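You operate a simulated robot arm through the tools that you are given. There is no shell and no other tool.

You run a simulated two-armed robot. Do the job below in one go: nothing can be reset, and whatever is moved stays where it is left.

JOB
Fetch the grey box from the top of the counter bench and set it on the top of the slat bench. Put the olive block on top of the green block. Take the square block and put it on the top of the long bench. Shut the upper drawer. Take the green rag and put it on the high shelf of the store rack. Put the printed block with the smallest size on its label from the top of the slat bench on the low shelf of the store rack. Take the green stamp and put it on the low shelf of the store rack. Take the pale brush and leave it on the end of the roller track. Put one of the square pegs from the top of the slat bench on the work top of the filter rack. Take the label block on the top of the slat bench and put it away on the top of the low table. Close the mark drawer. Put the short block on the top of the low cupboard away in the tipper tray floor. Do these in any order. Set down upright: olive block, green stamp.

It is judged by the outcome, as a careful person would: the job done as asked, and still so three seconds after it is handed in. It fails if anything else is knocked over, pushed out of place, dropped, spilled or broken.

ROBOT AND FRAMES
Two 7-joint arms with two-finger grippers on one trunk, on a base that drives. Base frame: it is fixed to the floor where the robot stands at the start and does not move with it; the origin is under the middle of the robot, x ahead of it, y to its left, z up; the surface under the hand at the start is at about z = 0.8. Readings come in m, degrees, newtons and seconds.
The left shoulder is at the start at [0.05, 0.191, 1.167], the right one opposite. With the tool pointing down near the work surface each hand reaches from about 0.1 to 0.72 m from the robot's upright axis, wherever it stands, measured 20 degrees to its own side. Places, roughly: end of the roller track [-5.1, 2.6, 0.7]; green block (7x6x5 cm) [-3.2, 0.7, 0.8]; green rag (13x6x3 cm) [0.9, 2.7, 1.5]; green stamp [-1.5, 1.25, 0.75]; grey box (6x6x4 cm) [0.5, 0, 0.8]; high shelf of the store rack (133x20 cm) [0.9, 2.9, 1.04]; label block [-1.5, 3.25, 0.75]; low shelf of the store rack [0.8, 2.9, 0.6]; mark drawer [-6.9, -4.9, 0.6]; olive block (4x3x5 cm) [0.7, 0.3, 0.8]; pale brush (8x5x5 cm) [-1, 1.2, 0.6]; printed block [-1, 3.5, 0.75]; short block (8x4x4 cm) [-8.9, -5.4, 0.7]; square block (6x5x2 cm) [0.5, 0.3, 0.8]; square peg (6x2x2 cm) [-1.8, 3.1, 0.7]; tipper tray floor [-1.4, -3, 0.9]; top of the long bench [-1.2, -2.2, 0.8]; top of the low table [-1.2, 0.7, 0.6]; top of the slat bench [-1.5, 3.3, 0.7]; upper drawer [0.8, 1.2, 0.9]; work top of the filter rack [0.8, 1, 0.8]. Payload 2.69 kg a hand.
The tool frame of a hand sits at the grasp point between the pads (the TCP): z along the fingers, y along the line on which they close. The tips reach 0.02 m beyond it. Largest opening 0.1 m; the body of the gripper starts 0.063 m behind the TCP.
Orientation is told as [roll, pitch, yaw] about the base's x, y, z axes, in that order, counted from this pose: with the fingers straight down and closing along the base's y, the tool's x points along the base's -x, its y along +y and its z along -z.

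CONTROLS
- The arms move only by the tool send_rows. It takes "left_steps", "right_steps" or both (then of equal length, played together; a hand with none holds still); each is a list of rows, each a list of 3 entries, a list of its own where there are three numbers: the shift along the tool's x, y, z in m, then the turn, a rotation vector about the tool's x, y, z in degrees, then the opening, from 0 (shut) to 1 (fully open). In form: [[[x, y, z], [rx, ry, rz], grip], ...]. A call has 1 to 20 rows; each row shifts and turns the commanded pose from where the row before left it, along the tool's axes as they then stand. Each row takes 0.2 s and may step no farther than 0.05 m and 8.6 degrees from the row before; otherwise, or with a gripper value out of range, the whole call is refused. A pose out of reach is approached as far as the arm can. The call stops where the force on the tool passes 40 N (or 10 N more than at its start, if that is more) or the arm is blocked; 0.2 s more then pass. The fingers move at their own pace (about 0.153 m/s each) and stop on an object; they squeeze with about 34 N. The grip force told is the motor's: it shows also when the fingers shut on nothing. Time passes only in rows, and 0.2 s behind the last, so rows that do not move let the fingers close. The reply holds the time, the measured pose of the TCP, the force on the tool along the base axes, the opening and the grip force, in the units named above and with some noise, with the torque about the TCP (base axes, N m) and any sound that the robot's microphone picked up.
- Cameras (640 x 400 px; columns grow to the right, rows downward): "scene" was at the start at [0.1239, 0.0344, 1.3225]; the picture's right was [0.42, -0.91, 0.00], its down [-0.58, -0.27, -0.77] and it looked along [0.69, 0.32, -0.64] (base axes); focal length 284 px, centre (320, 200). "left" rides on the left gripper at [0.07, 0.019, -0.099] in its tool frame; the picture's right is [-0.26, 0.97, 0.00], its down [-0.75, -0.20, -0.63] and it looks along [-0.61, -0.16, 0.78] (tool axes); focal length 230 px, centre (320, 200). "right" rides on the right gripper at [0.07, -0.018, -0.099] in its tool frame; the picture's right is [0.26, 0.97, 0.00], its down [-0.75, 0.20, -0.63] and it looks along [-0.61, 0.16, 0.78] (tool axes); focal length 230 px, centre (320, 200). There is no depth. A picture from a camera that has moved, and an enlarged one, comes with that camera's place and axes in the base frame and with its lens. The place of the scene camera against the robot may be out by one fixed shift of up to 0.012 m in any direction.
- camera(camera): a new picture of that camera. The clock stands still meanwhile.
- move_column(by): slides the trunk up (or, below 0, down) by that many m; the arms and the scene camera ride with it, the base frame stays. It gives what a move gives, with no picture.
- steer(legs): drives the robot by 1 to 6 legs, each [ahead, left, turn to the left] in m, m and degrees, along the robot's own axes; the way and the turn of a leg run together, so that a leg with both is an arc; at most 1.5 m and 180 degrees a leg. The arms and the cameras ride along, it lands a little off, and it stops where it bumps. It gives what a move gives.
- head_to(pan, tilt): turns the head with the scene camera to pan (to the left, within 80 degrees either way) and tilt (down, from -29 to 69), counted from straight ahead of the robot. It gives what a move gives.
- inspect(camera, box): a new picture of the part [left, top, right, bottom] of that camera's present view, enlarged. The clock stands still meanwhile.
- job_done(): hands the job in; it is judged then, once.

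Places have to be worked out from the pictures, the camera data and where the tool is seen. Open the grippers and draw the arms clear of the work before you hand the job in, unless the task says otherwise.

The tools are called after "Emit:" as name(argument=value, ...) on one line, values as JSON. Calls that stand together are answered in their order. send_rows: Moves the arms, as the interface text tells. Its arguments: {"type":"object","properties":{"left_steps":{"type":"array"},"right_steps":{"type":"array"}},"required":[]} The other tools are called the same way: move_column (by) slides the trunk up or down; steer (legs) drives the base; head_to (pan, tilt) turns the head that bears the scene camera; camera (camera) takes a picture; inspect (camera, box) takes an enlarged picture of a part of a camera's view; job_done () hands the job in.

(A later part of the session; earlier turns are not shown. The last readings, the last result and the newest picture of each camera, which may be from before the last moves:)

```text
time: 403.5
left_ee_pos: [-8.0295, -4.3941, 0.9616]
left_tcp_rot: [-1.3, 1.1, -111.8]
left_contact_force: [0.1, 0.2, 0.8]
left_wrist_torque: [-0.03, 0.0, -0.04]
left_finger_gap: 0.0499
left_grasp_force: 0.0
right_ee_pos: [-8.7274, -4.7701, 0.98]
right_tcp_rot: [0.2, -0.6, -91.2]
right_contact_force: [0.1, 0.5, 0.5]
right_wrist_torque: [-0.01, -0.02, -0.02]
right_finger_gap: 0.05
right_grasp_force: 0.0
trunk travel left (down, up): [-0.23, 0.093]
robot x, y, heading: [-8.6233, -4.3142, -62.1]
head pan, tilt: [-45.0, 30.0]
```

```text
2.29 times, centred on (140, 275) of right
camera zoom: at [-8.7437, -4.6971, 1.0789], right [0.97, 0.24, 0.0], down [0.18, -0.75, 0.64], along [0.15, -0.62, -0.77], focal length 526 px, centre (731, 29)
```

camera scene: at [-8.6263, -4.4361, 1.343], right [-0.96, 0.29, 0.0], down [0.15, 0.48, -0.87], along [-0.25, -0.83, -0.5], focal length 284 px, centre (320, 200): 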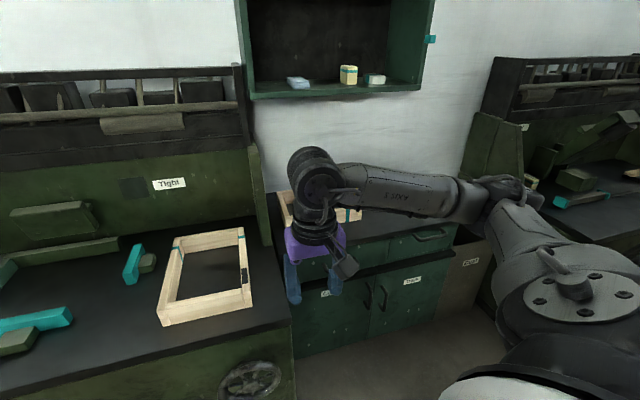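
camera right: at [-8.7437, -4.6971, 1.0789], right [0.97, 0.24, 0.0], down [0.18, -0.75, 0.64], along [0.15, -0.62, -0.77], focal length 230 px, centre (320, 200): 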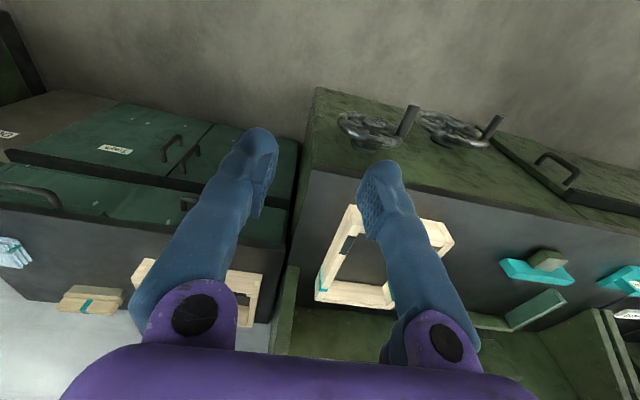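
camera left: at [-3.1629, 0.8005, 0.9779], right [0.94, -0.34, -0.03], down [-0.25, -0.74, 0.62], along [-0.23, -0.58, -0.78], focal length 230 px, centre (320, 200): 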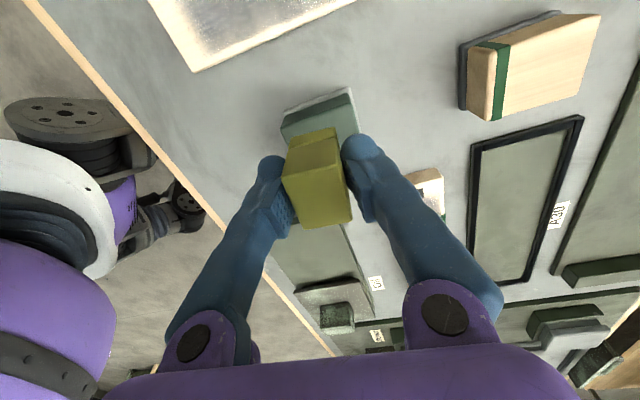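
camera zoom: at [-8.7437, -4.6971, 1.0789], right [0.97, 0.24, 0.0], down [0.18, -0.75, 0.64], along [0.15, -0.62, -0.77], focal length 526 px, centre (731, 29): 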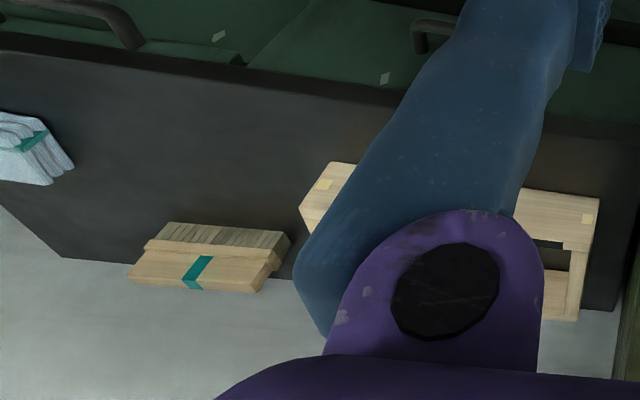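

The item with bristles is a brush; the short block may be near or inside the frame. I turn to face the cupboard directly so neither arm blocks the view.

Emit:
steer(legs=[[0, 0, -40]])

Emit:
head_to(pan=-5, tilt=35)

Emit:
camera(camera="scene")

Emit:
inspect(camera="scene", box=[200, 130, 440, 290])

```text
time: 405.8
left_ee_pos: [-8.2136, -4.7518, 0.9622]
left_tcp_rot: [-1.2, 1.1, -150.9]
left_contact_force: [-0.2, -0.2, -0.2]
left_wrist_torque: [-0.01, 0.0, -0.01]
left_finger_gap: 0.05
left_grasp_force: 0.0
right_ee_pos: [-8.9905, -4.6024, 0.9811]
right_tcp_rot: [0.2, -0.7, -130.2]
right_contact_force: [0.1, 0.1, -0.5]
right_wrist_torque: [0.03, 0.0, -0.02]
right_finger_gap: 0.0499
right_grasp_force: 0.1
trunk travel left (down, up): [-0.23, 0.093]
robot x, y, heading: [-8.6247, -4.3121, -100.7]
head pan, tilt: [-45.0, 30.0]
```

```text
time: 406.8
left_ee_pos: [-8.2137, -4.7523, 0.9611]
left_tcp_rot: [-1.3, 1.1, -151.0]
left_contact_force: [-0.1, -0.3, -0.4]
left_wrist_torque: [0.0, -0.01, 0.03]
left_finger_gap: 0.0501
left_grasp_force: 0.1
right_ee_pos: [-8.9915, -4.6039, 0.9811]
right_tcp_rot: [0.3, -0.7, -130.3]
right_contact_force: [1.3, 0.7, -0.9]
right_wrist_torque: [0.03, -0.03, -0.03]
right_finger_gap: 0.0498
right_grasp_force: 0.1
trunk travel left (down, up): [-0.23, 0.093]
robot x, y, heading: [-8.6286, -4.3157, -101.0]
head pan, tilt: [-5.0, 35.0]
```

```text
taken
camera scene: at [-8.6507, -4.4382, 1.3352], right [-0.96, 0.28, 0.0], down [0.16, 0.55, -0.82], along [-0.23, -0.79, -0.57], focal length 284 px, centre (320, 200)
```

scene: 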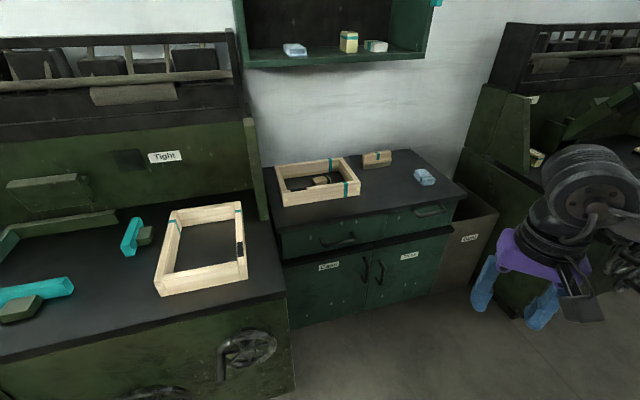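

```text
2.50 times, centred on (320, 210) of scene
camera zoom: at [-8.6507, -4.4382, 1.3352], right [-0.96, 0.28, 0.0], down [0.16, 0.55, -0.82], along [-0.23, -0.79, -0.57], focal length 711 px, centre (320, 175)
```

zoom: 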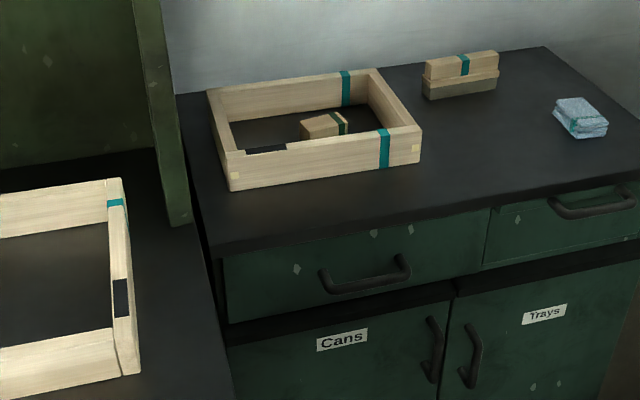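

The short block with a teal band lies inside the wooden frame on the cupboard (frame x −9.085…−8.767, y −5.585…−5.336; block ≈[-8.95, -5.43]). The left hand approaching from the west side suits this; I raise the trunk, turn to −130°, and move to about [-9.1, -4.8].

Emit:
move_column(by=0.09)

Emit:
steer(legs=[[0, 0, -29], [0.67, -0.04, 0]])

Emit:
head_to(pan=40, tilt=40)

Emit:
camera(camera="scene")

Emit:
camera(camera="left")

```text
time: 408.1
left_ee_pos: [-8.2143, -4.7517, 1.0504]
left_tcp_rot: [-1.3, 1.1, -150.9]
left_contact_force: [0.5, 0.0, 0.1]
left_wrist_torque: [0.06, 0.02, 0.0]
left_finger_gap: 0.0499
left_grasp_force: 0.1
right_ee_pos: [-8.9902, -4.6033, 1.0709]
right_tcp_rot: [0.3, -0.6, -130.2]
right_contact_force: [0.0, -0.2, -0.1]
right_wrist_torque: [-0.02, -0.02, 0.02]
right_finger_gap: 0.05
right_grasp_force: 0.0
trunk travel left (down, up): [-0.32, 0.003]
robot x, y, heading: [-8.6263, -4.3164, -101.2]
head pan, tilt: [-5.0, 35.0]
```

```text
time: 412.7
left_ee_pos: [-8.9065, -5.3231, 1.0493]
left_tcp_rot: [-1.9, 1.5, 178.9]
left_contact_force: [-0.6, 3.2, 0.0]
left_wrist_torque: [-0.53, -0.01, -0.02]
left_finger_gap: 0.0499
left_grasp_force: 0.0
right_ee_pos: [-9.5068, -4.813, 1.0705]
right_tcp_rot: [0.3, -0.6, -160.2]
right_contact_force: [0.7, 1.0, 0.2]
right_wrist_torque: [-0.01, 0.0, -0.02]
right_finger_gap: 0.05
right_grasp_force: 0.0
trunk travel left (down, up): [-0.32, 0.003]
robot x, y, heading: [-9.0443, -4.7479, -130.9]
head pan, tilt: [-5.0, 35.0]
stopped in leg 2: the force on the tool passed its limit at 126 N (the readings are from after the stop); the commanded pose is now the measured one
```

```text
time: 413.9
left_ee_pos: [-8.9063, -5.324, 1.0511]
left_tcp_rot: [-2.0, 1.5, 179.1]
left_contact_force: [0.1, 5.5, -0.8]
left_wrist_torque: [-0.77, 0.06, -0.03]
left_finger_gap: 0.0501
left_grasp_force: 0.1
right_ee_pos: [-9.5059, -4.8132, 1.0704]
right_tcp_rot: [0.3, -0.6, -160.1]
right_contact_force: [0.5, -0.3, -0.3]
right_wrist_torque: [-0.02, -0.03, 0.04]
right_finger_gap: 0.05
right_grasp_force: 0.0
trunk travel left (down, up): [-0.32, 0.003]
robot x, y, heading: [-9.0471, -4.7428, -131.0]
head pan, tilt: [40.0, 40.0]
```

```text
taken
camera scene: at [-9.0654, -4.8599, 1.4177], right [-1.0, 0.02, 0.0], down [0.01, 0.64, -0.77], along [-0.01, -0.77, -0.64], focal length 284 px, centre (320, 200)
```

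scene: 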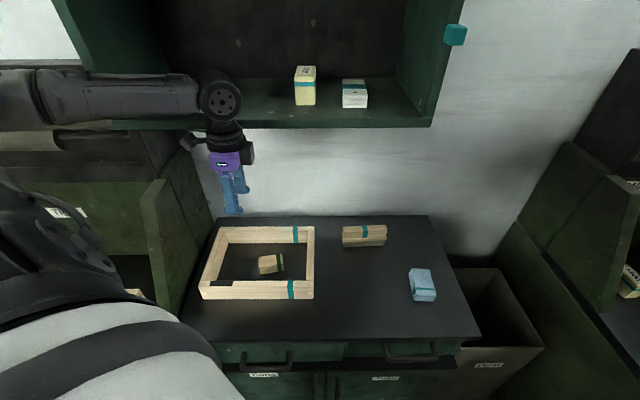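

```text
taken
camera left: at [-8.8393, -5.3466, 1.1513], right [-0.27, -0.96, -0.04], down [-0.76, 0.19, 0.62], along [-0.58, 0.2, -0.79], focal length 230 px, centre (320, 200)
```

left: 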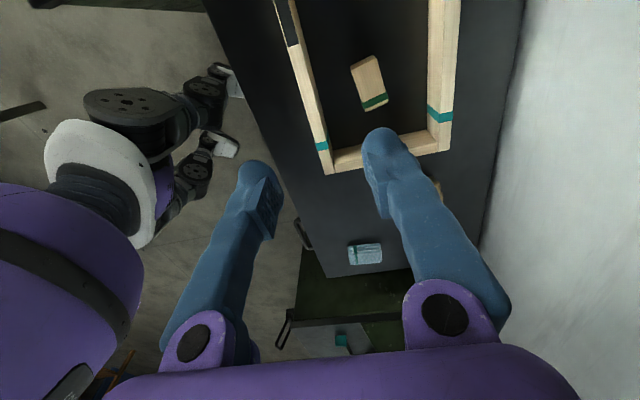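

The left wrist bumped the wall cabinet (126 N) because I had raised the trunk. I back off right away and check for any disturbance.

Emit:
steer(legs=[[-0.08, 0, 0]])

Emit:
inspect(camera="scene", box=[40, 0, 480, 240])

```text
time: 414.9
left_ee_pos: [-8.8542, -5.2639, 1.0498]
left_tcp_rot: [-1.9, 1.5, 179.1]
left_contact_force: [-0.1, -0.3, 1.2]
left_wrist_torque: [-0.05, 0.05, -0.01]
left_finger_gap: 0.0499
left_grasp_force: 0.1
right_ee_pos: [-9.4543, -4.7522, 1.0718]
right_tcp_rot: [0.3, -0.7, -160.2]
right_contact_force: [-0.6, 0.1, -0.4]
right_wrist_torque: [0.0, 0.01, -0.02]
right_finger_gap: 0.05
right_grasp_force: 0.1
trunk travel left (down, up): [-0.32, 0.003]
robot x, y, heading: [-8.9884, -4.6872, -131.3]
head pan, tilt: [40.0, 40.0]
```

```text
1.45 times, centred on (260, 120) of scene
camera zoom: at [-9.0128, -4.8, 1.4177], right [-1.0, 0.02, 0.0], down [0.01, 0.64, -0.77], along [-0.01, -0.77, -0.64], focal length 414 px, centre (407, 316)
```

zoom: 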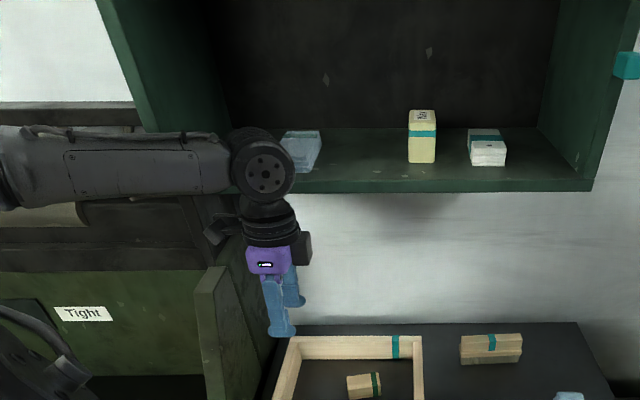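

Nothing on the shelf moved. The wall cabinet's underside is at z≈1.17 over the cupboard, so I must work low and tilted: I'll use the right hand from the front with fingers tilted ~25° forward, gripping the block lengthwise. I reposition to about [-8.97, -4.5] heading −60° and lower the trunk.

Emit:
steer(legs=[[-0.152, -0.11, 0], [0, 0, 71.3]])

Emit:
move_column(by=-0.21)

Emit:
head_to(pan=-30, tilt=35)

Emit:
camera(camera="scene")

Emit:
camera(camera="right")

```text
time: 419.7
left_ee_pos: [-8.378, -4.5455, 1.0509]
left_tcp_rot: [-1.9, 1.5, -109.4]
left_contact_force: [-1.0, 0.5, 0.9]
left_wrist_torque: [0.01, 0.02, -0.02]
left_finger_gap: 0.0501
left_grasp_force: 0.0
right_ee_pos: [-9.0525, -4.9527, 1.0701]
right_tcp_rot: [0.3, -0.7, -88.6]
right_contact_force: [0.1, 0.7, 0.0]
right_wrist_torque: [-0.02, 0.02, 0.02]
right_finger_gap: 0.0501
right_grasp_force: 0.0
trunk travel left (down, up): [-0.32, 0.003]
robot x, y, heading: [-8.9745, -4.4935, -59.7]
head pan, tilt: [40.0, 40.0]
```

```text
time: 421.9
left_ee_pos: [-8.3799, -4.5459, 0.8394]
left_tcp_rot: [-1.9, 1.6, -109.5]
left_contact_force: [0.6, -0.5, -0.4]
left_wrist_torque: [0.01, 0.0, -0.02]
left_finger_gap: 0.0501
left_grasp_force: 0.1
right_ee_pos: [-9.0536, -4.9533, 0.8597]
right_tcp_rot: [0.3, -0.6, -88.6]
right_contact_force: [0.1, 0.4, 0.3]
right_wrist_torque: [-0.02, -0.03, 0.04]
right_finger_gap: 0.05
right_grasp_force: 0.1
trunk travel left (down, up): [-0.11, 0.213]
robot x, y, heading: [-8.9733, -4.4923, -59.3]
head pan, tilt: [40.0, 40.0]
```

```text
time: 423.3
left_ee_pos: [-8.3786, -4.5462, 0.84]
left_tcp_rot: [-1.9, 1.6, -109.4]
left_contact_force: [-0.1, -0.7, -0.5]
left_wrist_torque: [0.04, 0.02, 0.0]
left_finger_gap: 0.05
left_grasp_force: 0.0
right_ee_pos: [-9.0542, -4.9528, 0.8604]
right_tcp_rot: [0.3, -0.6, -88.6]
right_contact_force: [0.7, 0.9, 0.5]
right_wrist_torque: [0.0, -0.01, -0.02]
right_finger_gap: 0.0499
right_grasp_force: 0.0
trunk travel left (down, up): [-0.11, 0.213]
robot x, y, heading: [-8.9727, -4.4937, -59.5]
head pan, tilt: [-30.0, 35.0]
```

```text
taken
camera scene: at [-8.945, -4.6173, 1.2152], right [-1.0, -0.01, 0.0], down [-0.01, 0.57, -0.82], along [0.01, -0.82, -0.57], focal length 284 px, centre (320, 200)
```

scene: 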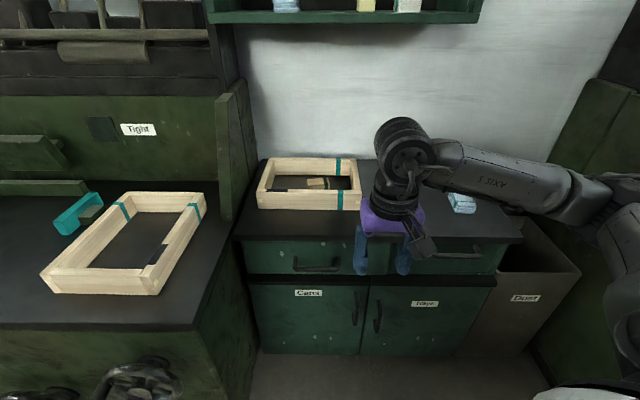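

```text
taken
camera right: at [-9.0739, -4.8826, 0.9588], right [0.96, 0.28, 0.0], down [0.22, -0.74, 0.64], along [0.18, -0.61, -0.77], focal length 230 px, centre (320, 200)
```

right: 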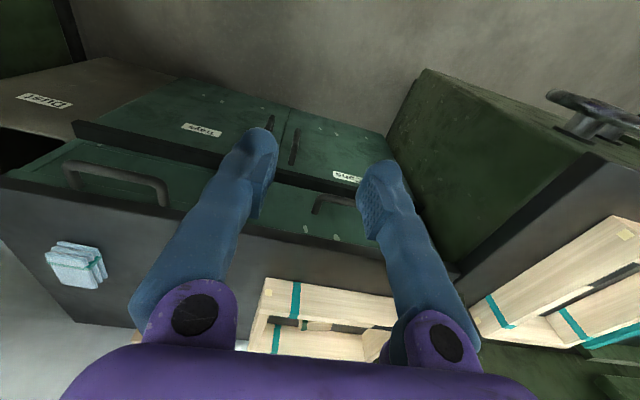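

I zoom the scene view on the frame and block.

Emit:
inspect(camera="scene", box=[240, 140, 400, 250])

```text
3.64 times, centred on (320, 195) of scene
camera zoom: at [-8.945, -4.6173, 1.2152], right [-1.0, -0.01, 0.0], down [-0.01, 0.57, -0.82], along [0.01, -0.82, -0.57], focal length 1034 px, centre (320, 218)
```

zoom: 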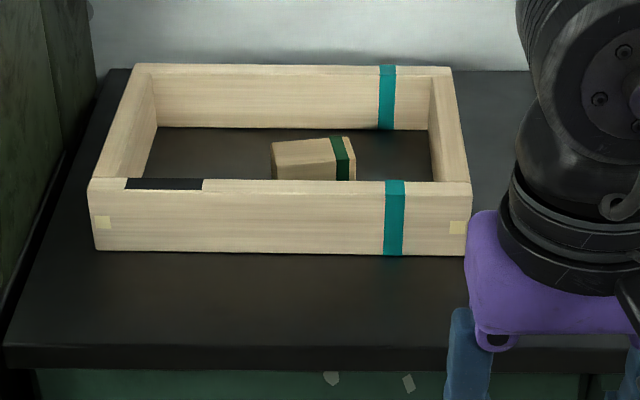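

Block: centre ≈[-8.94, -5.41], ~7.5 cm along x (turned ~8°), top z≈0.74; frame wall top ≈0.76. I move to about [-9.05, -4.74] heading −35°, which brings the right shoulder close.

Emit:
steer(legs=[[0.173, -0.191, 0], [0, 0, 24.5]])

Emit:
head_to(pan=-50, tilt=40)

Emit:
camera(camera="scene")

Emit:
camera(camera="right")

```text
time: 426.9
left_ee_pos: [-8.4865, -4.5391, 0.8401]
left_tcp_rot: [-1.9, 1.6, -84.7]
left_contact_force: [0.6, -0.5, -0.1]
left_wrist_torque: [-0.02, -0.01, -0.03]
left_finger_gap: 0.0501
left_grasp_force: 0.1
right_ee_pos: [-8.9293, -5.1923, 0.8604]
right_tcp_rot: [0.2, -0.6, -63.9]
right_contact_force: [-0.8, 0.6, -0.2]
right_wrist_torque: [0.03, 0.01, 0.02]
right_finger_gap: 0.0499
right_grasp_force: 0.1
trunk travel left (down, up): [-0.11, 0.213]
robot x, y, heading: [-9.0494, -4.7391, -34.7]
head pan, tilt: [-30.0, 35.0]
```

```text
time: 427.7
left_ee_pos: [-8.4859, -4.5386, 0.8394]
left_tcp_rot: [-1.9, 1.5, -84.7]
left_contact_force: [0.5, 0.1, 0.1]
left_wrist_torque: [-0.04, -0.02, -0.03]
left_finger_gap: 0.0498
left_grasp_force: 0.1
right_ee_pos: [-8.928, -5.1898, 0.8607]
right_tcp_rot: [0.2, -0.5, -63.9]
right_contact_force: [-0.1, 0.0, -1.0]
right_wrist_torque: [0.04, 0.01, 0.0]
right_finger_gap: 0.0497
right_grasp_force: 0.0
trunk travel left (down, up): [-0.11, 0.213]
robot x, y, heading: [-9.0498, -4.7374, -34.6]
head pan, tilt: [-50.0, 40.0]
```

```text
taken
camera scene: at [-9.0005, -4.8486, 1.2077], right [-1.0, -0.09, 0.0], down [-0.06, 0.64, -0.77], along [0.07, -0.76, -0.64], focal length 284 px, centre (320, 200)
```

scene: 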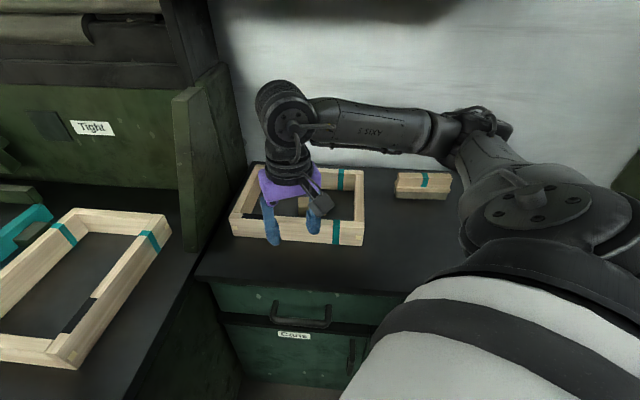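

```text
taken
camera right: at [-8.977, -5.1355, 0.9588], right [0.75, 0.66, 0.0], down [0.5, -0.58, 0.64], along [0.42, -0.48, -0.77], focal length 230 px, centre (320, 200)
```

right: 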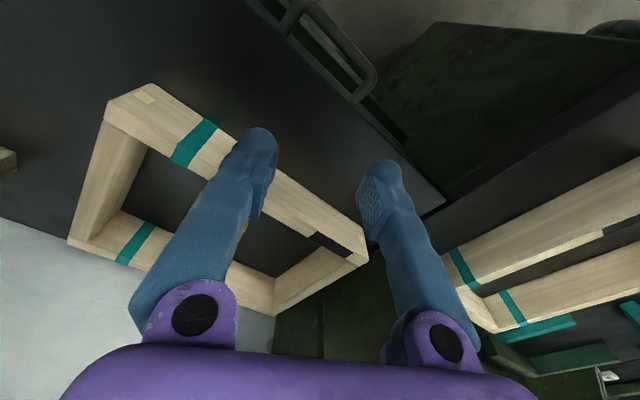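

The right hand is just in front of the frame. I open it fully, turn it to yaw −81°, lower 5 cm and tilt 12° forward before moving in over the frame wall.

Emit:
send_rows(right_steps=[[[0, 0, 0], [0, 0, 5.7], 1.0], [[0, 0, 0], [0, 0, 5.7], 1.0], [[0, 0, 0], [0, 0, 5.7], 1.0], [[0, 0, 0.04], [0, 0, 0], 1.0], [[0, 0, 0], [0.94, -5.93, 0], 1.0], [[0, 0, 0], [0.94, -5.93, 0], 1.0], [[0, 0, 0], [0, 0, 0], 1.0]])

Emit:
camera(camera="right")

```text
time: 429.3
left_ee_pos: [-8.486, -4.5394, 0.8396]
left_tcp_rot: [-1.9, 1.5, -84.7]
left_contact_force: [0.2, 0.3, 0.1]
left_wrist_torque: [0.0, -0.01, 0.03]
left_finger_gap: 0.0497
left_grasp_force: 0.1
right_ee_pos: [-8.9282, -5.1908, 0.8194]
right_tcp_rot: [-1.5, -12.5, -80.8]
right_contact_force: [-0.6, -0.3, -0.5]
right_wrist_torque: [0.03, -0.05, -0.03]
right_finger_gap: 0.1
right_grasp_force: 0.0
trunk travel left (down, up): [-0.11, 0.213]
robot x, y, heading: [-9.0481, -4.7344, -34.7]
head pan, tilt: [-50.0, 40.0]
```

```text
taken
camera right: at [-8.9585, -5.1045, 0.902], right [0.91, 0.4, -0.08], down [0.31, -0.56, 0.77], along [0.26, -0.73, -0.63], focal length 230 px, centre (320, 200)
```

right: 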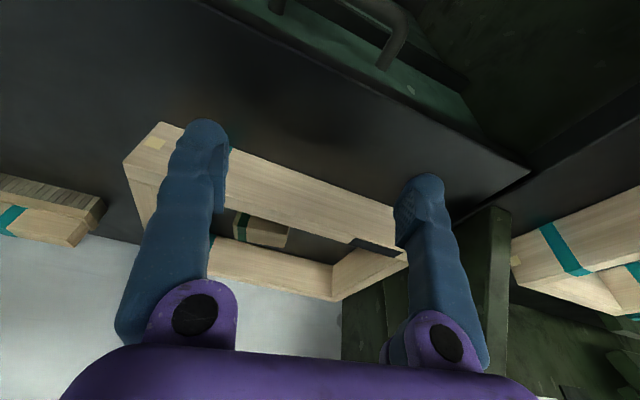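

The block's east end is at x≈−8.896, so its centre is ≈−8.937. I move the tilted hand in over the block at z≈0.82.

Emit:
send_rows(right_steps=[[[-0.0419, -0.0087, 0.0095], [0, 0, 0], 1.0], [[-0.0419, -0.0087, 0.0095], [0, 0, 0], 1.0], [[-0.0419, -0.0087, 0.0095], [0, 0, 0], 1.0], [[-0.0419, -0.0087, 0.0095], [0, 0, 0], 1.0], [[-0.0419, -0.0087, 0.0095], [0, 0, 0], 1.0], [[0, 0, 0], [0, 0, 0], 1.0]])

Emit:
camera(camera="right")

Emit:
camera(camera="scene")

```text
time: 430.7
left_ee_pos: [-8.4877, -4.5383, 0.8407]
left_tcp_rot: [-1.9, 1.6, -84.8]
left_contact_force: [-0.1, 0.2, 0.9]
left_wrist_torque: [-0.01, -0.03, 0.0]
left_finger_gap: 0.0498
left_grasp_force: 0.1
right_ee_pos: [-8.9391, -5.4101, 0.8183]
right_tcp_rot: [-1.5, -12.4, -80.9]
right_contact_force: [-0.1, 0.5, 0.3]
right_wrist_torque: [0.03, -0.03, -0.02]
right_finger_gap: 0.0997
right_grasp_force: 0.1
trunk travel left (down, up): [-0.11, 0.213]
robot x, y, heading: [-9.0454, -4.7387, -34.4]
head pan, tilt: [-50.0, 40.0]
```

```text
taken
camera right: at [-8.9685, -5.3239, 0.9015], right [0.91, 0.4, -0.08], down [0.31, -0.56, 0.77], along [0.26, -0.73, -0.63], focal length 230 px, centre (320, 200)
```

right: 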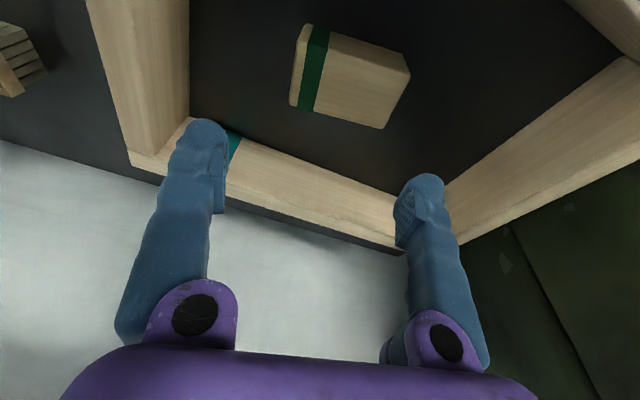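

```text
taken
camera scene: at [-9.0006, -4.8485, 1.2077], right [-1.0, -0.09, 0.0], down [-0.06, 0.64, -0.77], along [0.07, -0.76, -0.64], focal length 284 px, centre (320, 200)
```

scene: 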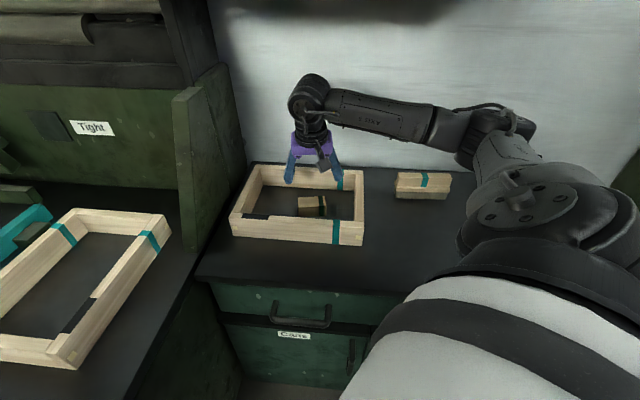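

The block's top centre is at about [-8.934, -5.39] (turned 9°). I correct by 5 mm/20 mm and descend most of the way.

Emit:
send_rows(right_steps=[[[0.0185, 0.008, -0.0044], [0, 0, 0], 1.0], [[0.0065, 0.0008, 0.0293], [0, 0, 0], 1.0], [[0.0043, 0.0005, 0.0195], [0, 0, 0], 1.0], [[0, 0, 0], [0, 0, 0], 1.0]])

Emit:
camera(camera="right")

Emit:
inspect(camera="scene", box=[210, 120, 400, 260])

```text
time: 431.7
left_ee_pos: [-8.4856, -4.5385, 0.8397]
left_tcp_rot: [-1.9, 1.5, -84.7]
left_contact_force: [0.1, -0.2, 0.4]
left_wrist_torque: [0.0, 0.01, -0.03]
left_finger_gap: 0.0501
left_grasp_force: 0.1
right_ee_pos: [-8.9346, -5.3912, 0.769]
right_tcp_rot: [-1.4, -12.5, -80.9]
right_contact_force: [0.8, -0.4, 1.2]
right_wrist_torque: [0.0, 0.01, -0.02]
right_finger_gap: 0.0998
right_grasp_force: 0.1
trunk travel left (down, up): [-0.11, 0.213]
robot x, y, heading: [-9.0461, -4.741, -34.6]
head pan, tilt: [-50.0, 40.0]
```

```text
taken
camera right: at [-8.9647, -5.3044, 0.8519], right [0.91, 0.4, -0.08], down [0.31, -0.56, 0.77], along [0.26, -0.73, -0.63], focal length 230 px, centre (320, 200)
```

right: 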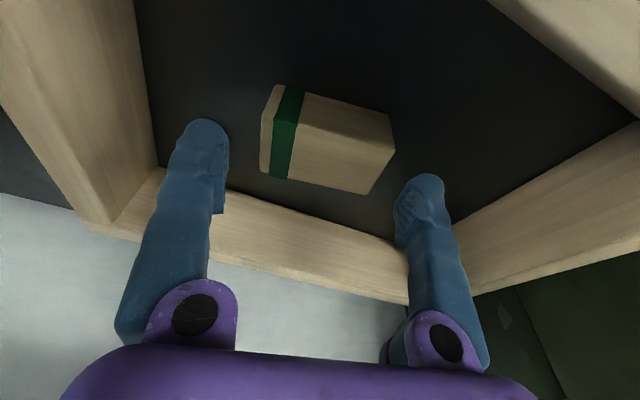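

```text
2.86 times, centred on (305, 190) of scene
camera zoom: at [-9.0006, -4.8486, 1.2076], right [-1.0, -0.09, 0.0], down [-0.06, 0.64, -0.77], along [0.07, -0.76, -0.64], focal length 813 px, centre (363, 229)
```

zoom: 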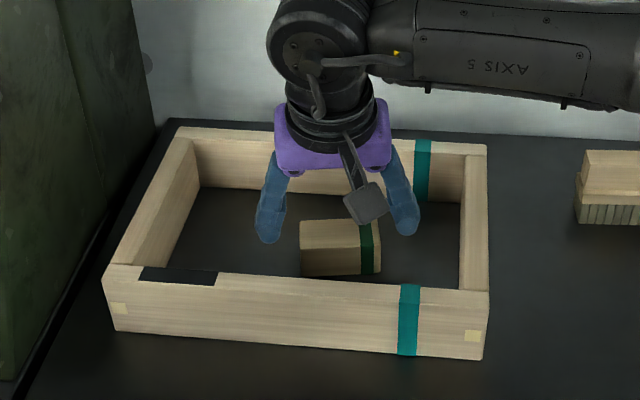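

I enlarge the wrist view to separate the block's top face from its front face.

Emit:
inspect(camera="right", box=[180, 60, 460, 240])

```text
2.22 times, centred on (320, 150) of right
camera zoom: at [-8.9647, -5.3044, 0.8519], right [0.91, 0.4, -0.08], down [0.31, -0.56, 0.77], along [0.26, -0.73, -0.63], focal length 511 px, centre (320, 311)
```

zoom: 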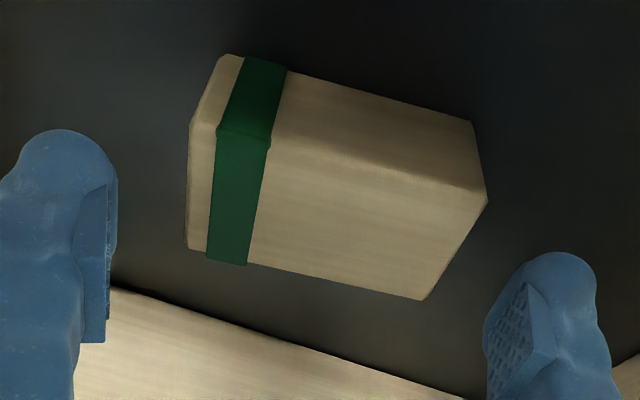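

Top face measured: 7.8×4.3 cm, centre [-8.933, -5.398], top z 0.74 – the fingers straddle it well. I descend to z≈0.727 and close.

Emit:
send_rows(right_steps=[[[0.0016, 0.0009, 0.0212], [0, 0, 0], 1.0], [[0.0016, 0.0009, 0.0212], [0, 0, 0], 1.0], [[0, 0, 0], [0, 0, 0], 1.0], [[0, 0, 0], [0, 0, 0], 0.85], [[0, 0, 0], [0, 0, 0], 0.75], [[0, 0, 0], [0, 0, 0], 0.5], [[0, 0, 0], [0, 0, 0], 0.0], [[0, 0, 0], [0, 0, 0], 0.0]])

Emit:
camera(camera="right")

```text
time: 432.5
left_ee_pos: [-8.4878, -4.5372, 0.8401]
left_tcp_rot: [-1.8, 1.1, -84.8]
left_contact_force: [-0.4, 0.0, 0.1]
left_wrist_torque: [-0.05, 0.01, -0.01]
left_finger_gap: 0.0499
left_grasp_force: 0.0
right_ee_pos: [-8.9315, -5.395, 0.7395]
right_tcp_rot: [-0.8, -12.9, -80.9]
right_contact_force: [-12.7, 16.1, 25.7]
right_wrist_torque: [0.65, -1.19, 1.06]
right_finger_gap: 0.0981
right_grasp_force: 0.0
trunk travel left (down, up): [-0.11, 0.213]
robot x, y, heading: [-9.0479, -4.7382, -35.0]
head pan, tilt: [-50.0, 40.0]
stopped in row 3 (right hand): the force on the tool passed its limit at 48 N (the readings are from after the stop); the commanded pose is now the measured one
```

```text
taken
camera right: at [-8.9631, -5.3094, 0.8198], right [0.91, 0.4, -0.07], down [0.3, -0.55, 0.78], along [0.27, -0.73, -0.62], focal length 230 px, centre (320, 200)
```

right: 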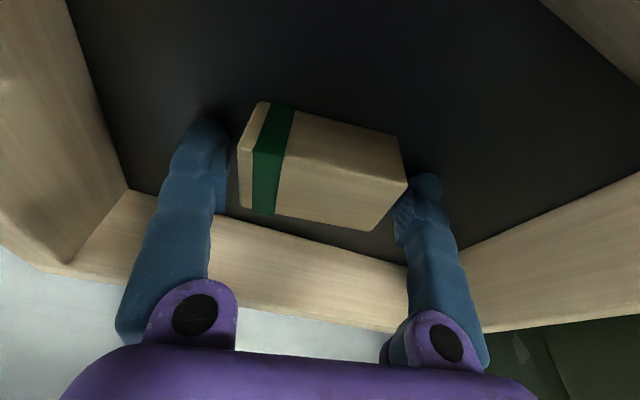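

The east fingertip touched the cupboard floor (≈0.717, a bit higher than assumed). I raise 5 mm and close on the block at this height.

Emit:
send_rows(right_steps=[[[-0.0011, -0.0001, -0.0049], [0, 0, 0], 1.0], [[0, 0, 0], [0, 0, 0], 0.9], [[0, 0, 0], [0, 0, 0], 0.8], [[0, 0, 0], [0, 0, 0], 0.7], [[0, 0, 0], [0, 0, 0], 0.4], [[0, 0, 0], [0, 0, 0], 0.0], [[0, 0, 0], [0, 0, 0], 0.0]])

Emit:
camera(camera="right")

```text
time: 434.1
left_ee_pos: [-8.4871, -4.5371, 0.8399]
left_tcp_rot: [-2.0, 1.3, -84.8]
left_contact_force: [0.4, 0.6, 0.5]
left_wrist_torque: [0.02, 0.04, 0.03]
left_finger_gap: 0.0499
left_grasp_force: 0.1
right_ee_pos: [-8.9317, -5.4001, 0.7417]
right_tcp_rot: [-0.9, -13.0, -81.1]
right_contact_force: [9.2, -3.8, 20.5]
right_wrist_torque: [0.27, -0.99, -0.21]
right_finger_gap: 0.0721
right_grasp_force: 34.1
trunk travel left (down, up): [-0.11, 0.213]
robot x, y, heading: [-9.0485, -4.744, -35.0]
head pan, tilt: [-50.0, 40.0]
```

```text
taken
camera right: at [-8.9614, -5.312, 0.8224], right [0.92, 0.39, -0.07], down [0.3, -0.55, 0.78], along [0.27, -0.74, -0.62], focal length 230 px, centre (320, 200)
```

right: 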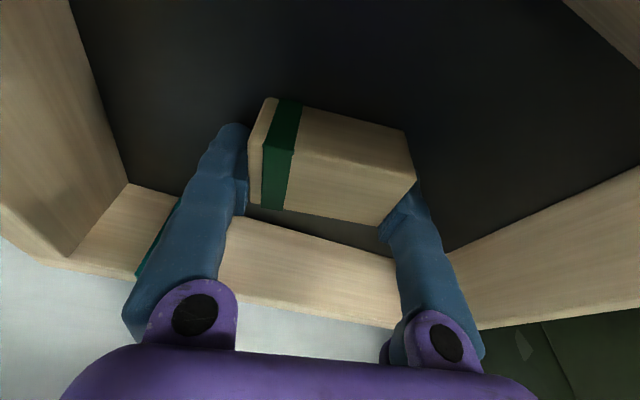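

The block is gripped (7.2 cm, 34 N). I lift it 7 cm straight up (staying below the wall cabinet), then draw it out over the frame wall.

Emit:
send_rows(right_steps=[[[-0.0043, -0.0005, -0.0195], [0, 0, 0], 0.0], [[-0.0065, -0.0008, -0.0293], [0, 0, 0], 0.0], [[-0.0054, -0.0007, -0.0244], [0, 0, 0], 0.0], [[0, 0, 0], [0, 0, 0], 0.0]])

Emit:
camera(camera="right")

Emit:
inspect(camera="scene", box=[210, 100, 400, 260])

```text
time: 435.1
left_ee_pos: [-8.4865, -4.5407, 0.8406]
left_tcp_rot: [-1.9, 1.4, -84.9]
left_contact_force: [-0.2, -0.8, -0.2]
left_wrist_torque: [0.04, -0.02, -0.01]
left_finger_gap: 0.0498
left_grasp_force: 0.0
right_ee_pos: [-8.9304, -5.3985, 0.8128]
right_tcp_rot: [-1.1, -12.7, -80.9]
right_contact_force: [0.4, 0.0, -1.0]
right_wrist_torque: [-0.05, 0.03, 0.0]
right_finger_gap: 0.0714
right_grasp_force: 34.2
trunk travel left (down, up): [-0.11, 0.213]
robot x, y, heading: [-9.0486, -4.7381, -35.1]
head pan, tilt: [-50.0, 40.0]
```

```text
taken
camera right: at [-8.9628, -5.3125, 0.895], right [0.91, 0.4, -0.07], down [0.3, -0.55, 0.78], along [0.27, -0.73, -0.63], focal length 230 px, centre (320, 200)
```

right: 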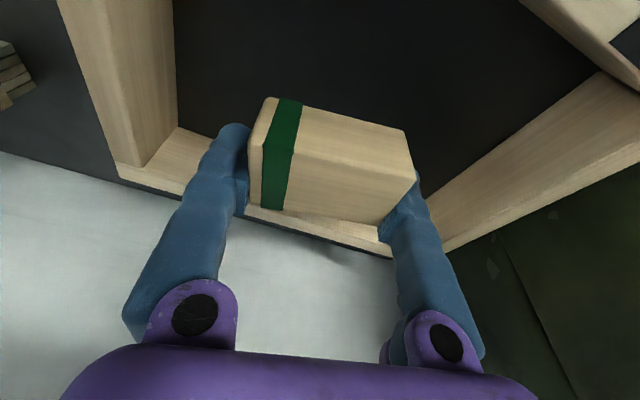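

```text
2.50 times, centred on (305, 180) of scene
camera zoom: at [-9.001, -4.8484, 1.2076], right [-1.0, -0.09, 0.0], down [-0.06, 0.64, -0.77], along [0.07, -0.76, -0.64], focal length 711 px, centre (358, 250)
```

zoom: 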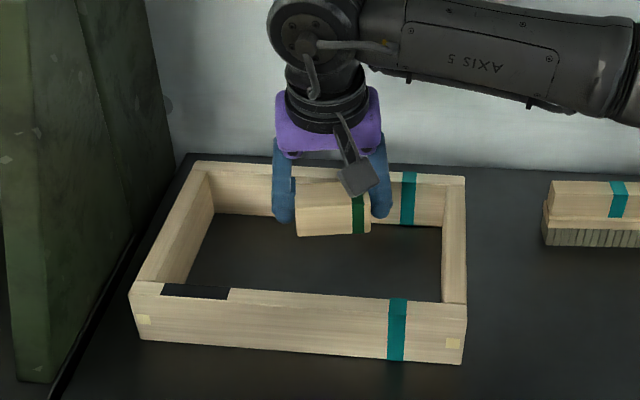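

The block is clear inside; I lift 2.5 cm more and draw it out toward the robot.

Emit:
send_rows(right_steps=[[[-0.0054, -0.0007, -0.0244], [0, 0, 0], 0.0], [[0.0385, 0.0062, -0.0087], [0, 0, 0], 0.0], [[0.0385, 0.0062, -0.0087], [0, 0, 0], 0.0], [[0.0385, 0.0062, -0.0087], [0, 0, 0], 0.0], [[0.0385, 0.0062, -0.0087], [0, 0, 0], 0.0], [[0.0385, 0.0062, -0.0087], [0, 0, 0], 0.0], [[0, 0, 0], [0, 0, 0], 0.0]])

Emit:
camera(camera="scene")

```text
time: 436.7
left_ee_pos: [-8.4862, -4.5391, 0.8397]
left_tcp_rot: [-1.9, 1.4, -84.8]
left_contact_force: [-0.2, 0.6, -1.1]
left_wrist_torque: [0.0, -0.02, 0.01]
left_finger_gap: 0.0497
left_grasp_force: 0.1
right_ee_pos: [-8.9324, -5.1975, 0.8374]
right_tcp_rot: [-1.0, -12.7, -80.9]
right_contact_force: [0.4, -0.3, -0.7]
right_wrist_torque: [-0.05, 0.02, -0.02]
right_finger_gap: 0.0714
right_grasp_force: 34.1
trunk travel left (down, up): [-0.11, 0.213]
robot x, y, heading: [-9.0454, -4.7416, -34.6]
head pan, tilt: [-50.0, 40.0]
```

```text
taken
camera scene: at [-9.001, -4.8484, 1.2076], right [-1.0, -0.09, 0.0], down [-0.06, 0.64, -0.77], along [0.07, -0.76, -0.64], focal length 284 px, centre (320, 200)
```

scene: 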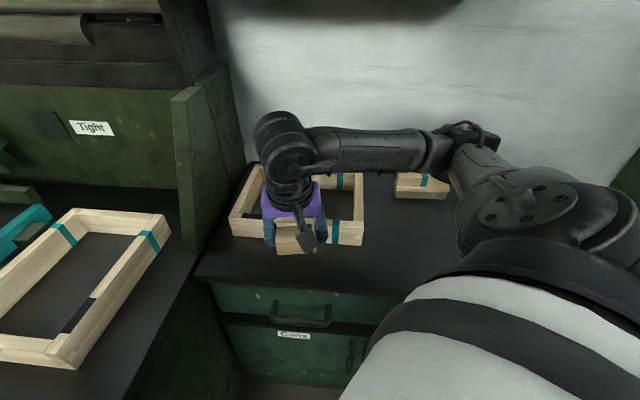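

The short block is out. I raise the trunk a little, move away from the cupboard, turn east and drive back along the corridor.

Emit:
move_column(by=0.1)

Emit:
steer(legs=[[0.054, 0.43, 0], [0, 0, 34.6], [1.25, 0, 0], [1.25, 0.03, 0], [1.25, 0.05, 0]])

Emit:
head_to(pan=0, tilt=15)

Emit:
camera(camera="scene")

```text
time: 438.0
left_ee_pos: [-8.4862, -4.5392, 0.941]
left_tcp_rot: [-1.9, 1.5, -84.8]
left_contact_force: [0.4, 0.2, 0.2]
left_wrist_torque: [-0.01, -0.01, -0.01]
left_finger_gap: 0.05
left_grasp_force: 0.1
right_ee_pos: [-8.9321, -5.1985, 0.9367]
right_tcp_rot: [-1.1, -12.7, -80.9]
right_contact_force: [-0.3, 0.8, -0.7]
right_wrist_torque: [-0.01, 0.02, -0.01]
right_finger_gap: 0.0711
right_grasp_force: 33.9
trunk travel left (down, up): [-0.21, 0.113]
robot x, y, heading: [-9.0486, -4.7384, -34.5]
head pan, tilt: [-50.0, 40.0]
```

```text
time: 461.8
left_ee_pos: [-4.6197, -3.9372, 0.9412]
left_tcp_rot: [-1.9, 1.4, -52.9]
left_contact_force: [0.4, 0.7, 0.0]
left_wrist_torque: [0.02, 0.02, 0.01]
left_finger_gap: 0.0497
left_grasp_force: 0.0
right_ee_pos: [-4.6487, -4.7322, 0.9365]
right_tcp_rot: [-1.2, -12.6, -49.0]
right_contact_force: [0.1, 0.0, -1.1]
right_wrist_torque: [-0.03, 0.0, -0.02]
right_finger_gap: 0.0704
right_grasp_force: 34.5
trunk travel left (down, up): [-0.21, 0.113]
robot x, y, heading: [-4.9891, -4.4047, -2.7]
head pan, tilt: [-50.0, 40.0]
```

```text
time: 463.0
left_ee_pos: [-4.6205, -3.936, 0.9389]
left_tcp_rot: [-1.9, 1.5, -52.9]
left_contact_force: [0.6, 0.5, 0.1]
left_wrist_torque: [0.02, 0.05, -0.01]
left_finger_gap: 0.05
left_grasp_force: 0.0
right_ee_pos: [-4.65, -4.7324, 0.9368]
right_tcp_rot: [-1.1, -12.6, -49.0]
right_contact_force: [1.2, 0.6, -1.1]
right_wrist_torque: [-0.02, 0.02, 0.02]
right_finger_gap: 0.0708
right_grasp_force: 34.2
trunk travel left (down, up): [-0.21, 0.113]
robot x, y, heading: [-4.9905, -4.4022, -2.9]
head pan, tilt: [0.0, 15.0]
```

```text
taken
camera scene: at [-4.8505, -4.4119, 1.3472], right [-0.05, -1.0, 0.0], down [-0.26, 0.01, -0.97], along [0.96, -0.05, -0.26], focal length 284 px, centre (320, 200)
```

scene: 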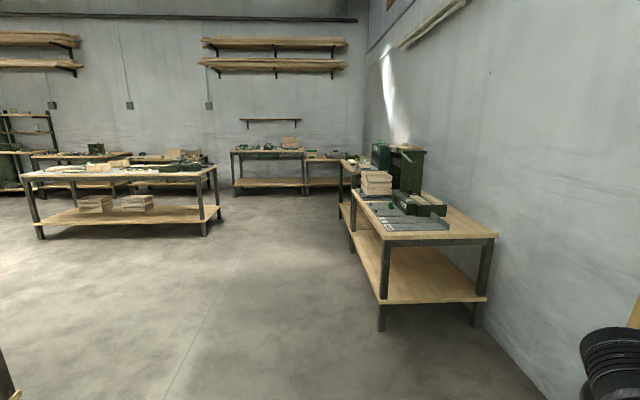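

The long bench runs along x≈−1.4…−0.9, y −3.2…−1.1, with something green at its south end – the tipper. I drive there, keeping clear of the small stand, to about [-2.05, -3.05].

Emit:
steer(legs=[[1.39, 0.12, 0], [1.08, 0.4, 0], [0.33, 0.96, 0], [0, 0, 2.9]])

Emit:
head_to(pan=0, tilt=35)

Emit:
camera(camera="scene")

```text
time: 484.1
left_ee_pos: [-1.8063, -2.5742, 0.9399]
left_tcp_rot: [-1.9, 1.5, -49.0]
left_contact_force: [0.1, -0.3, 0.5]
left_wrist_torque: [-0.02, -0.01, -0.02]
left_finger_gap: 0.0501
left_grasp_force: 0.1
right_ee_pos: [-1.7824, -3.3699, 0.9375]
right_tcp_rot: [-1.2, -12.7, -45.2]
right_contact_force: [0.0, 0.3, 0.0]
right_wrist_torque: [-0.04, -0.05, 0.01]
right_finger_gap: 0.0703
right_grasp_force: 33.8
trunk travel left (down, up): [-0.21, 0.113]
robot x, y, heading: [-2.141, -3.0666, 0.9]
head pan, tilt: [0.0, 15.0]
```

```text
time: 484.9
left_ee_pos: [-1.8061, -2.5731, 0.9397]
left_tcp_rot: [-1.9, 1.6, -49.0]
left_contact_force: [0.6, 0.2, -0.1]
left_wrist_torque: [-0.01, 0.0, 0.01]
left_finger_gap: 0.0501
left_grasp_force: 0.0
right_ee_pos: [-1.7819, -3.3685, 0.9363]
right_tcp_rot: [-1.1, -12.7, -45.3]
right_contact_force: [0.6, 0.3, -0.9]
right_wrist_torque: [0.0, 0.01, 0.0]
right_finger_gap: 0.0705
right_grasp_force: 34.5
trunk travel left (down, up): [-0.21, 0.113]
robot x, y, heading: [-2.1415, -3.0636, 1.0]
head pan, tilt: [0.0, 35.0]
```

```text
taken
camera scene: at [-2.0097, -3.0636, 1.3153], right [0.02, -1.0, 0.0], down [-0.57, -0.01, -0.82], along [0.82, 0.01, -0.57], focal length 284 px, centre (320, 200)
```

scene: 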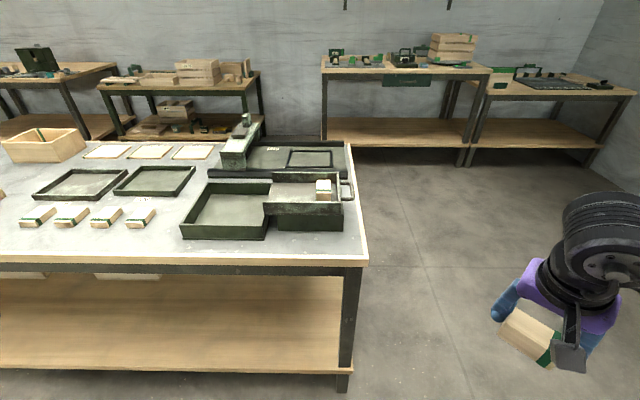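

I zoom in on the tipper at the bench's south end.

Emit:
inspect(camera="scene", box=[160, 100, 380, 270])

Emit:
inspect(camera="scene", box=[0, 100, 240, 280])

Emit:
camera(camera="right")

```text
2.35 times, centred on (270, 185) of scene
camera zoom: at [-2.0097, -3.0636, 1.3153], right [0.02, -1.0, 0.0], down [-0.57, -0.01, -0.82], along [0.82, 0.01, -0.57], focal length 669 px, centre (438, 235)
```

zoom: 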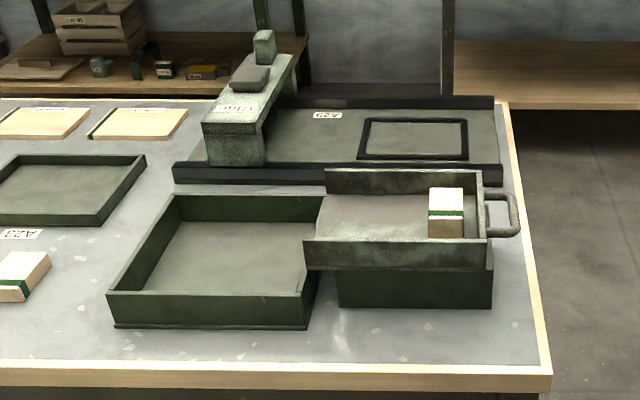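

```text
2.22 times, centred on (120, 190) of scene
camera zoom: at [-2.0097, -3.0636, 1.3153], right [0.02, -1.0, 0.0], down [-0.57, -0.01, -0.82], along [0.82, 0.01, -0.57], focal length 632 px, centre (764, 222)
```

zoom: 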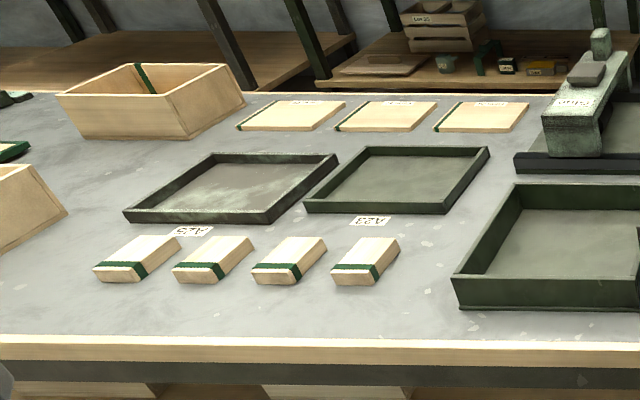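

```text
taken
camera right: at [-1.8572, -3.3167, 1.0187], right [0.51, 0.86, -0.07], down [0.57, -0.27, 0.78], along [0.64, -0.44, -0.63], focal length 230 px, centre (320, 200)
```

right: 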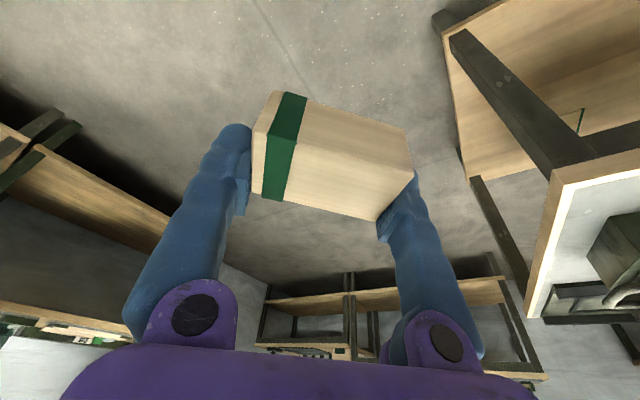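

The tipper tray floor spans about x −1.42…−1.30, y −3.10…−2.91 (z≈0.88), with another block at its south end. I'll set the short block lengthwise along y near [-1.357, -2.985]. I raise the trunk, move to about [-1.97, -2.83], heading 25°, and turn the hand about the vertical axis to keep the block level.

Emit:
move_column(by=0.07)

Emit:
steer(legs=[[0.17, 0.228, 0], [0, 0, 24]])

Emit:
send_rows(right_steps=[[[0, 0, 0], [-1.53, -0.14, -6.93], 0], [[0, 0, 0], [-1.53, -0.14, -6.93], 0], [[0, 0, 0], [-1.53, -0.14, -6.93], 0], [[0, 0, 0], [0, 0, 0], 0]])

Emit:
head_to(pan=-25, tilt=45)

Emit:
camera(camera="scene")

Emit:
camera(camera="right")

```text
time: 486.0
left_ee_pos: [-1.8065, -2.5733, 1.0097]
left_tcp_rot: [-1.9, 1.6, -49.1]
left_contact_force: [0.1, -1.0, -0.3]
left_wrist_torque: [0.02, -0.01, -0.02]
left_finger_gap: 0.0497
left_grasp_force: 0.3
right_ee_pos: [-1.7823, -3.3689, 1.0062]
right_tcp_rot: [-1.1, -12.8, -45.2]
right_contact_force: [-0.9, -0.1, -1.5]
right_wrist_torque: [0.02, 0.04, 0.01]
right_finger_gap: 0.0708
right_grasp_force: 33.8
trunk travel left (down, up): [-0.28, 0.043]
robot x, y, heading: [-2.142, -3.0639, 0.9]
head pan, tilt: [0.0, 35.0]
```

```text
time: 489.9
left_ee_pos: [-1.8688, -2.243, 1.0106]
left_tcp_rot: [-2.0, 1.5, -25.1]
left_contact_force: [0.0, -1.2, 1.5]
left_wrist_torque: [0.01, 0.0, 0.0]
left_finger_gap: 0.05
left_grasp_force: 0.1
right_ee_pos: [-1.5263, -2.9611, 1.0059]
right_tcp_rot: [-1.0, -12.8, -21.5]
right_contact_force: [0.5, -0.1, -0.7]
right_wrist_torque: [-0.02, -0.01, 0.0]
right_finger_gap: 0.0705
right_grasp_force: 33.1
trunk travel left (down, up): [-0.28, 0.043]
robot x, y, heading: [-1.9834, -2.8302, 24.7]
head pan, tilt: [0.0, 35.0]
```

```text
time: 490.9
left_ee_pos: [-1.8683, -2.2428, 1.0098]
left_tcp_rot: [-2.0, 1.5, -25.2]
left_contact_force: [0.8, 0.2, 0.4]
left_wrist_torque: [-0.01, -0.01, -0.04]
left_finger_gap: 0.0499
left_grasp_force: 0.1
right_ee_pos: [-1.525, -2.9603, 1.0074]
right_tcp_rot: [-1.2, -12.7, 0.2]
right_contact_force: [0.0, -0.2, -0.2]
right_wrist_torque: [0.0, 0.01, -0.02]
right_finger_gap: 0.0706
right_grasp_force: 33.7
trunk travel left (down, up): [-0.28, 0.043]
robot x, y, heading: [-1.9789, -2.8299, 24.9]
head pan, tilt: [0.0, 35.0]
```

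```text
time: 491.8
left_ee_pos: [-1.8671, -2.2424, 1.0091]
left_tcp_rot: [-1.8, 1.5, -25.2]
left_contact_force: [-0.7, -0.1, 0.2]
left_wrist_torque: [0.02, -0.01, -0.01]
left_finger_gap: 0.0502
left_grasp_force: 0.1
right_ee_pos: [-1.5236, -2.9612, 1.0071]
right_tcp_rot: [-1.2, -12.7, 0.0]
right_contact_force: [-1.0, -0.6, 0.7]
right_wrist_torque: [0.03, -0.05, -0.06]
right_finger_gap: 0.0705
right_grasp_force: 34.3
trunk travel left (down, up): [-0.28, 0.043]
robot x, y, heading: [-1.9796, -2.8287, 25.1]
head pan, tilt: [-25.0, 45.0]
```

```text
taken
camera scene: at [-1.8556, -2.8141, 1.3704], right [0.0, -1.0, 0.0], down [-0.71, 0.0, -0.71], along [0.71, 0.0, -0.71], focal length 284 px, centre (320, 200)
```

scene: 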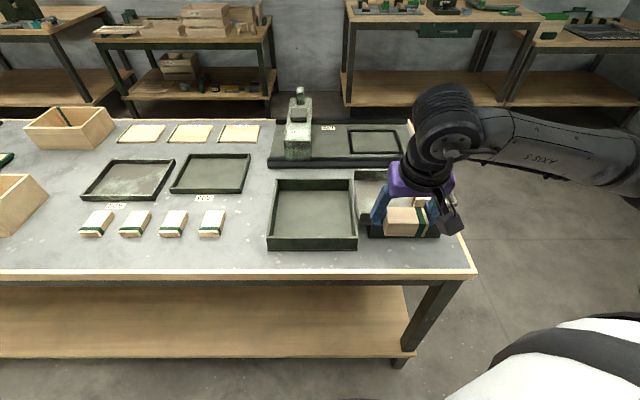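

```text
taken
camera right: at [-1.6146, -2.9776, 1.0887], right [-0.25, 0.97, -0.08], down [0.59, 0.21, 0.78], along [0.77, 0.15, -0.63], focal length 230 px, centre (320, 200)
```

right: 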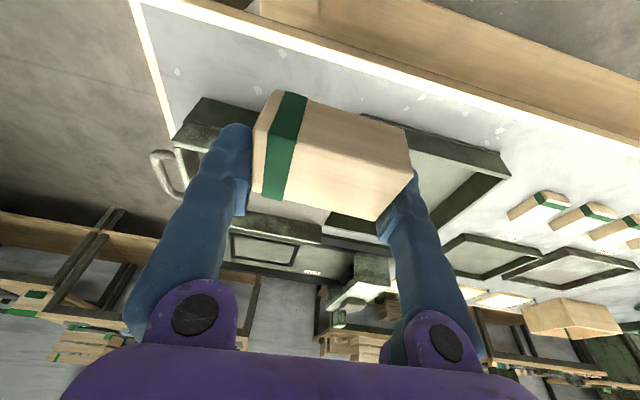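

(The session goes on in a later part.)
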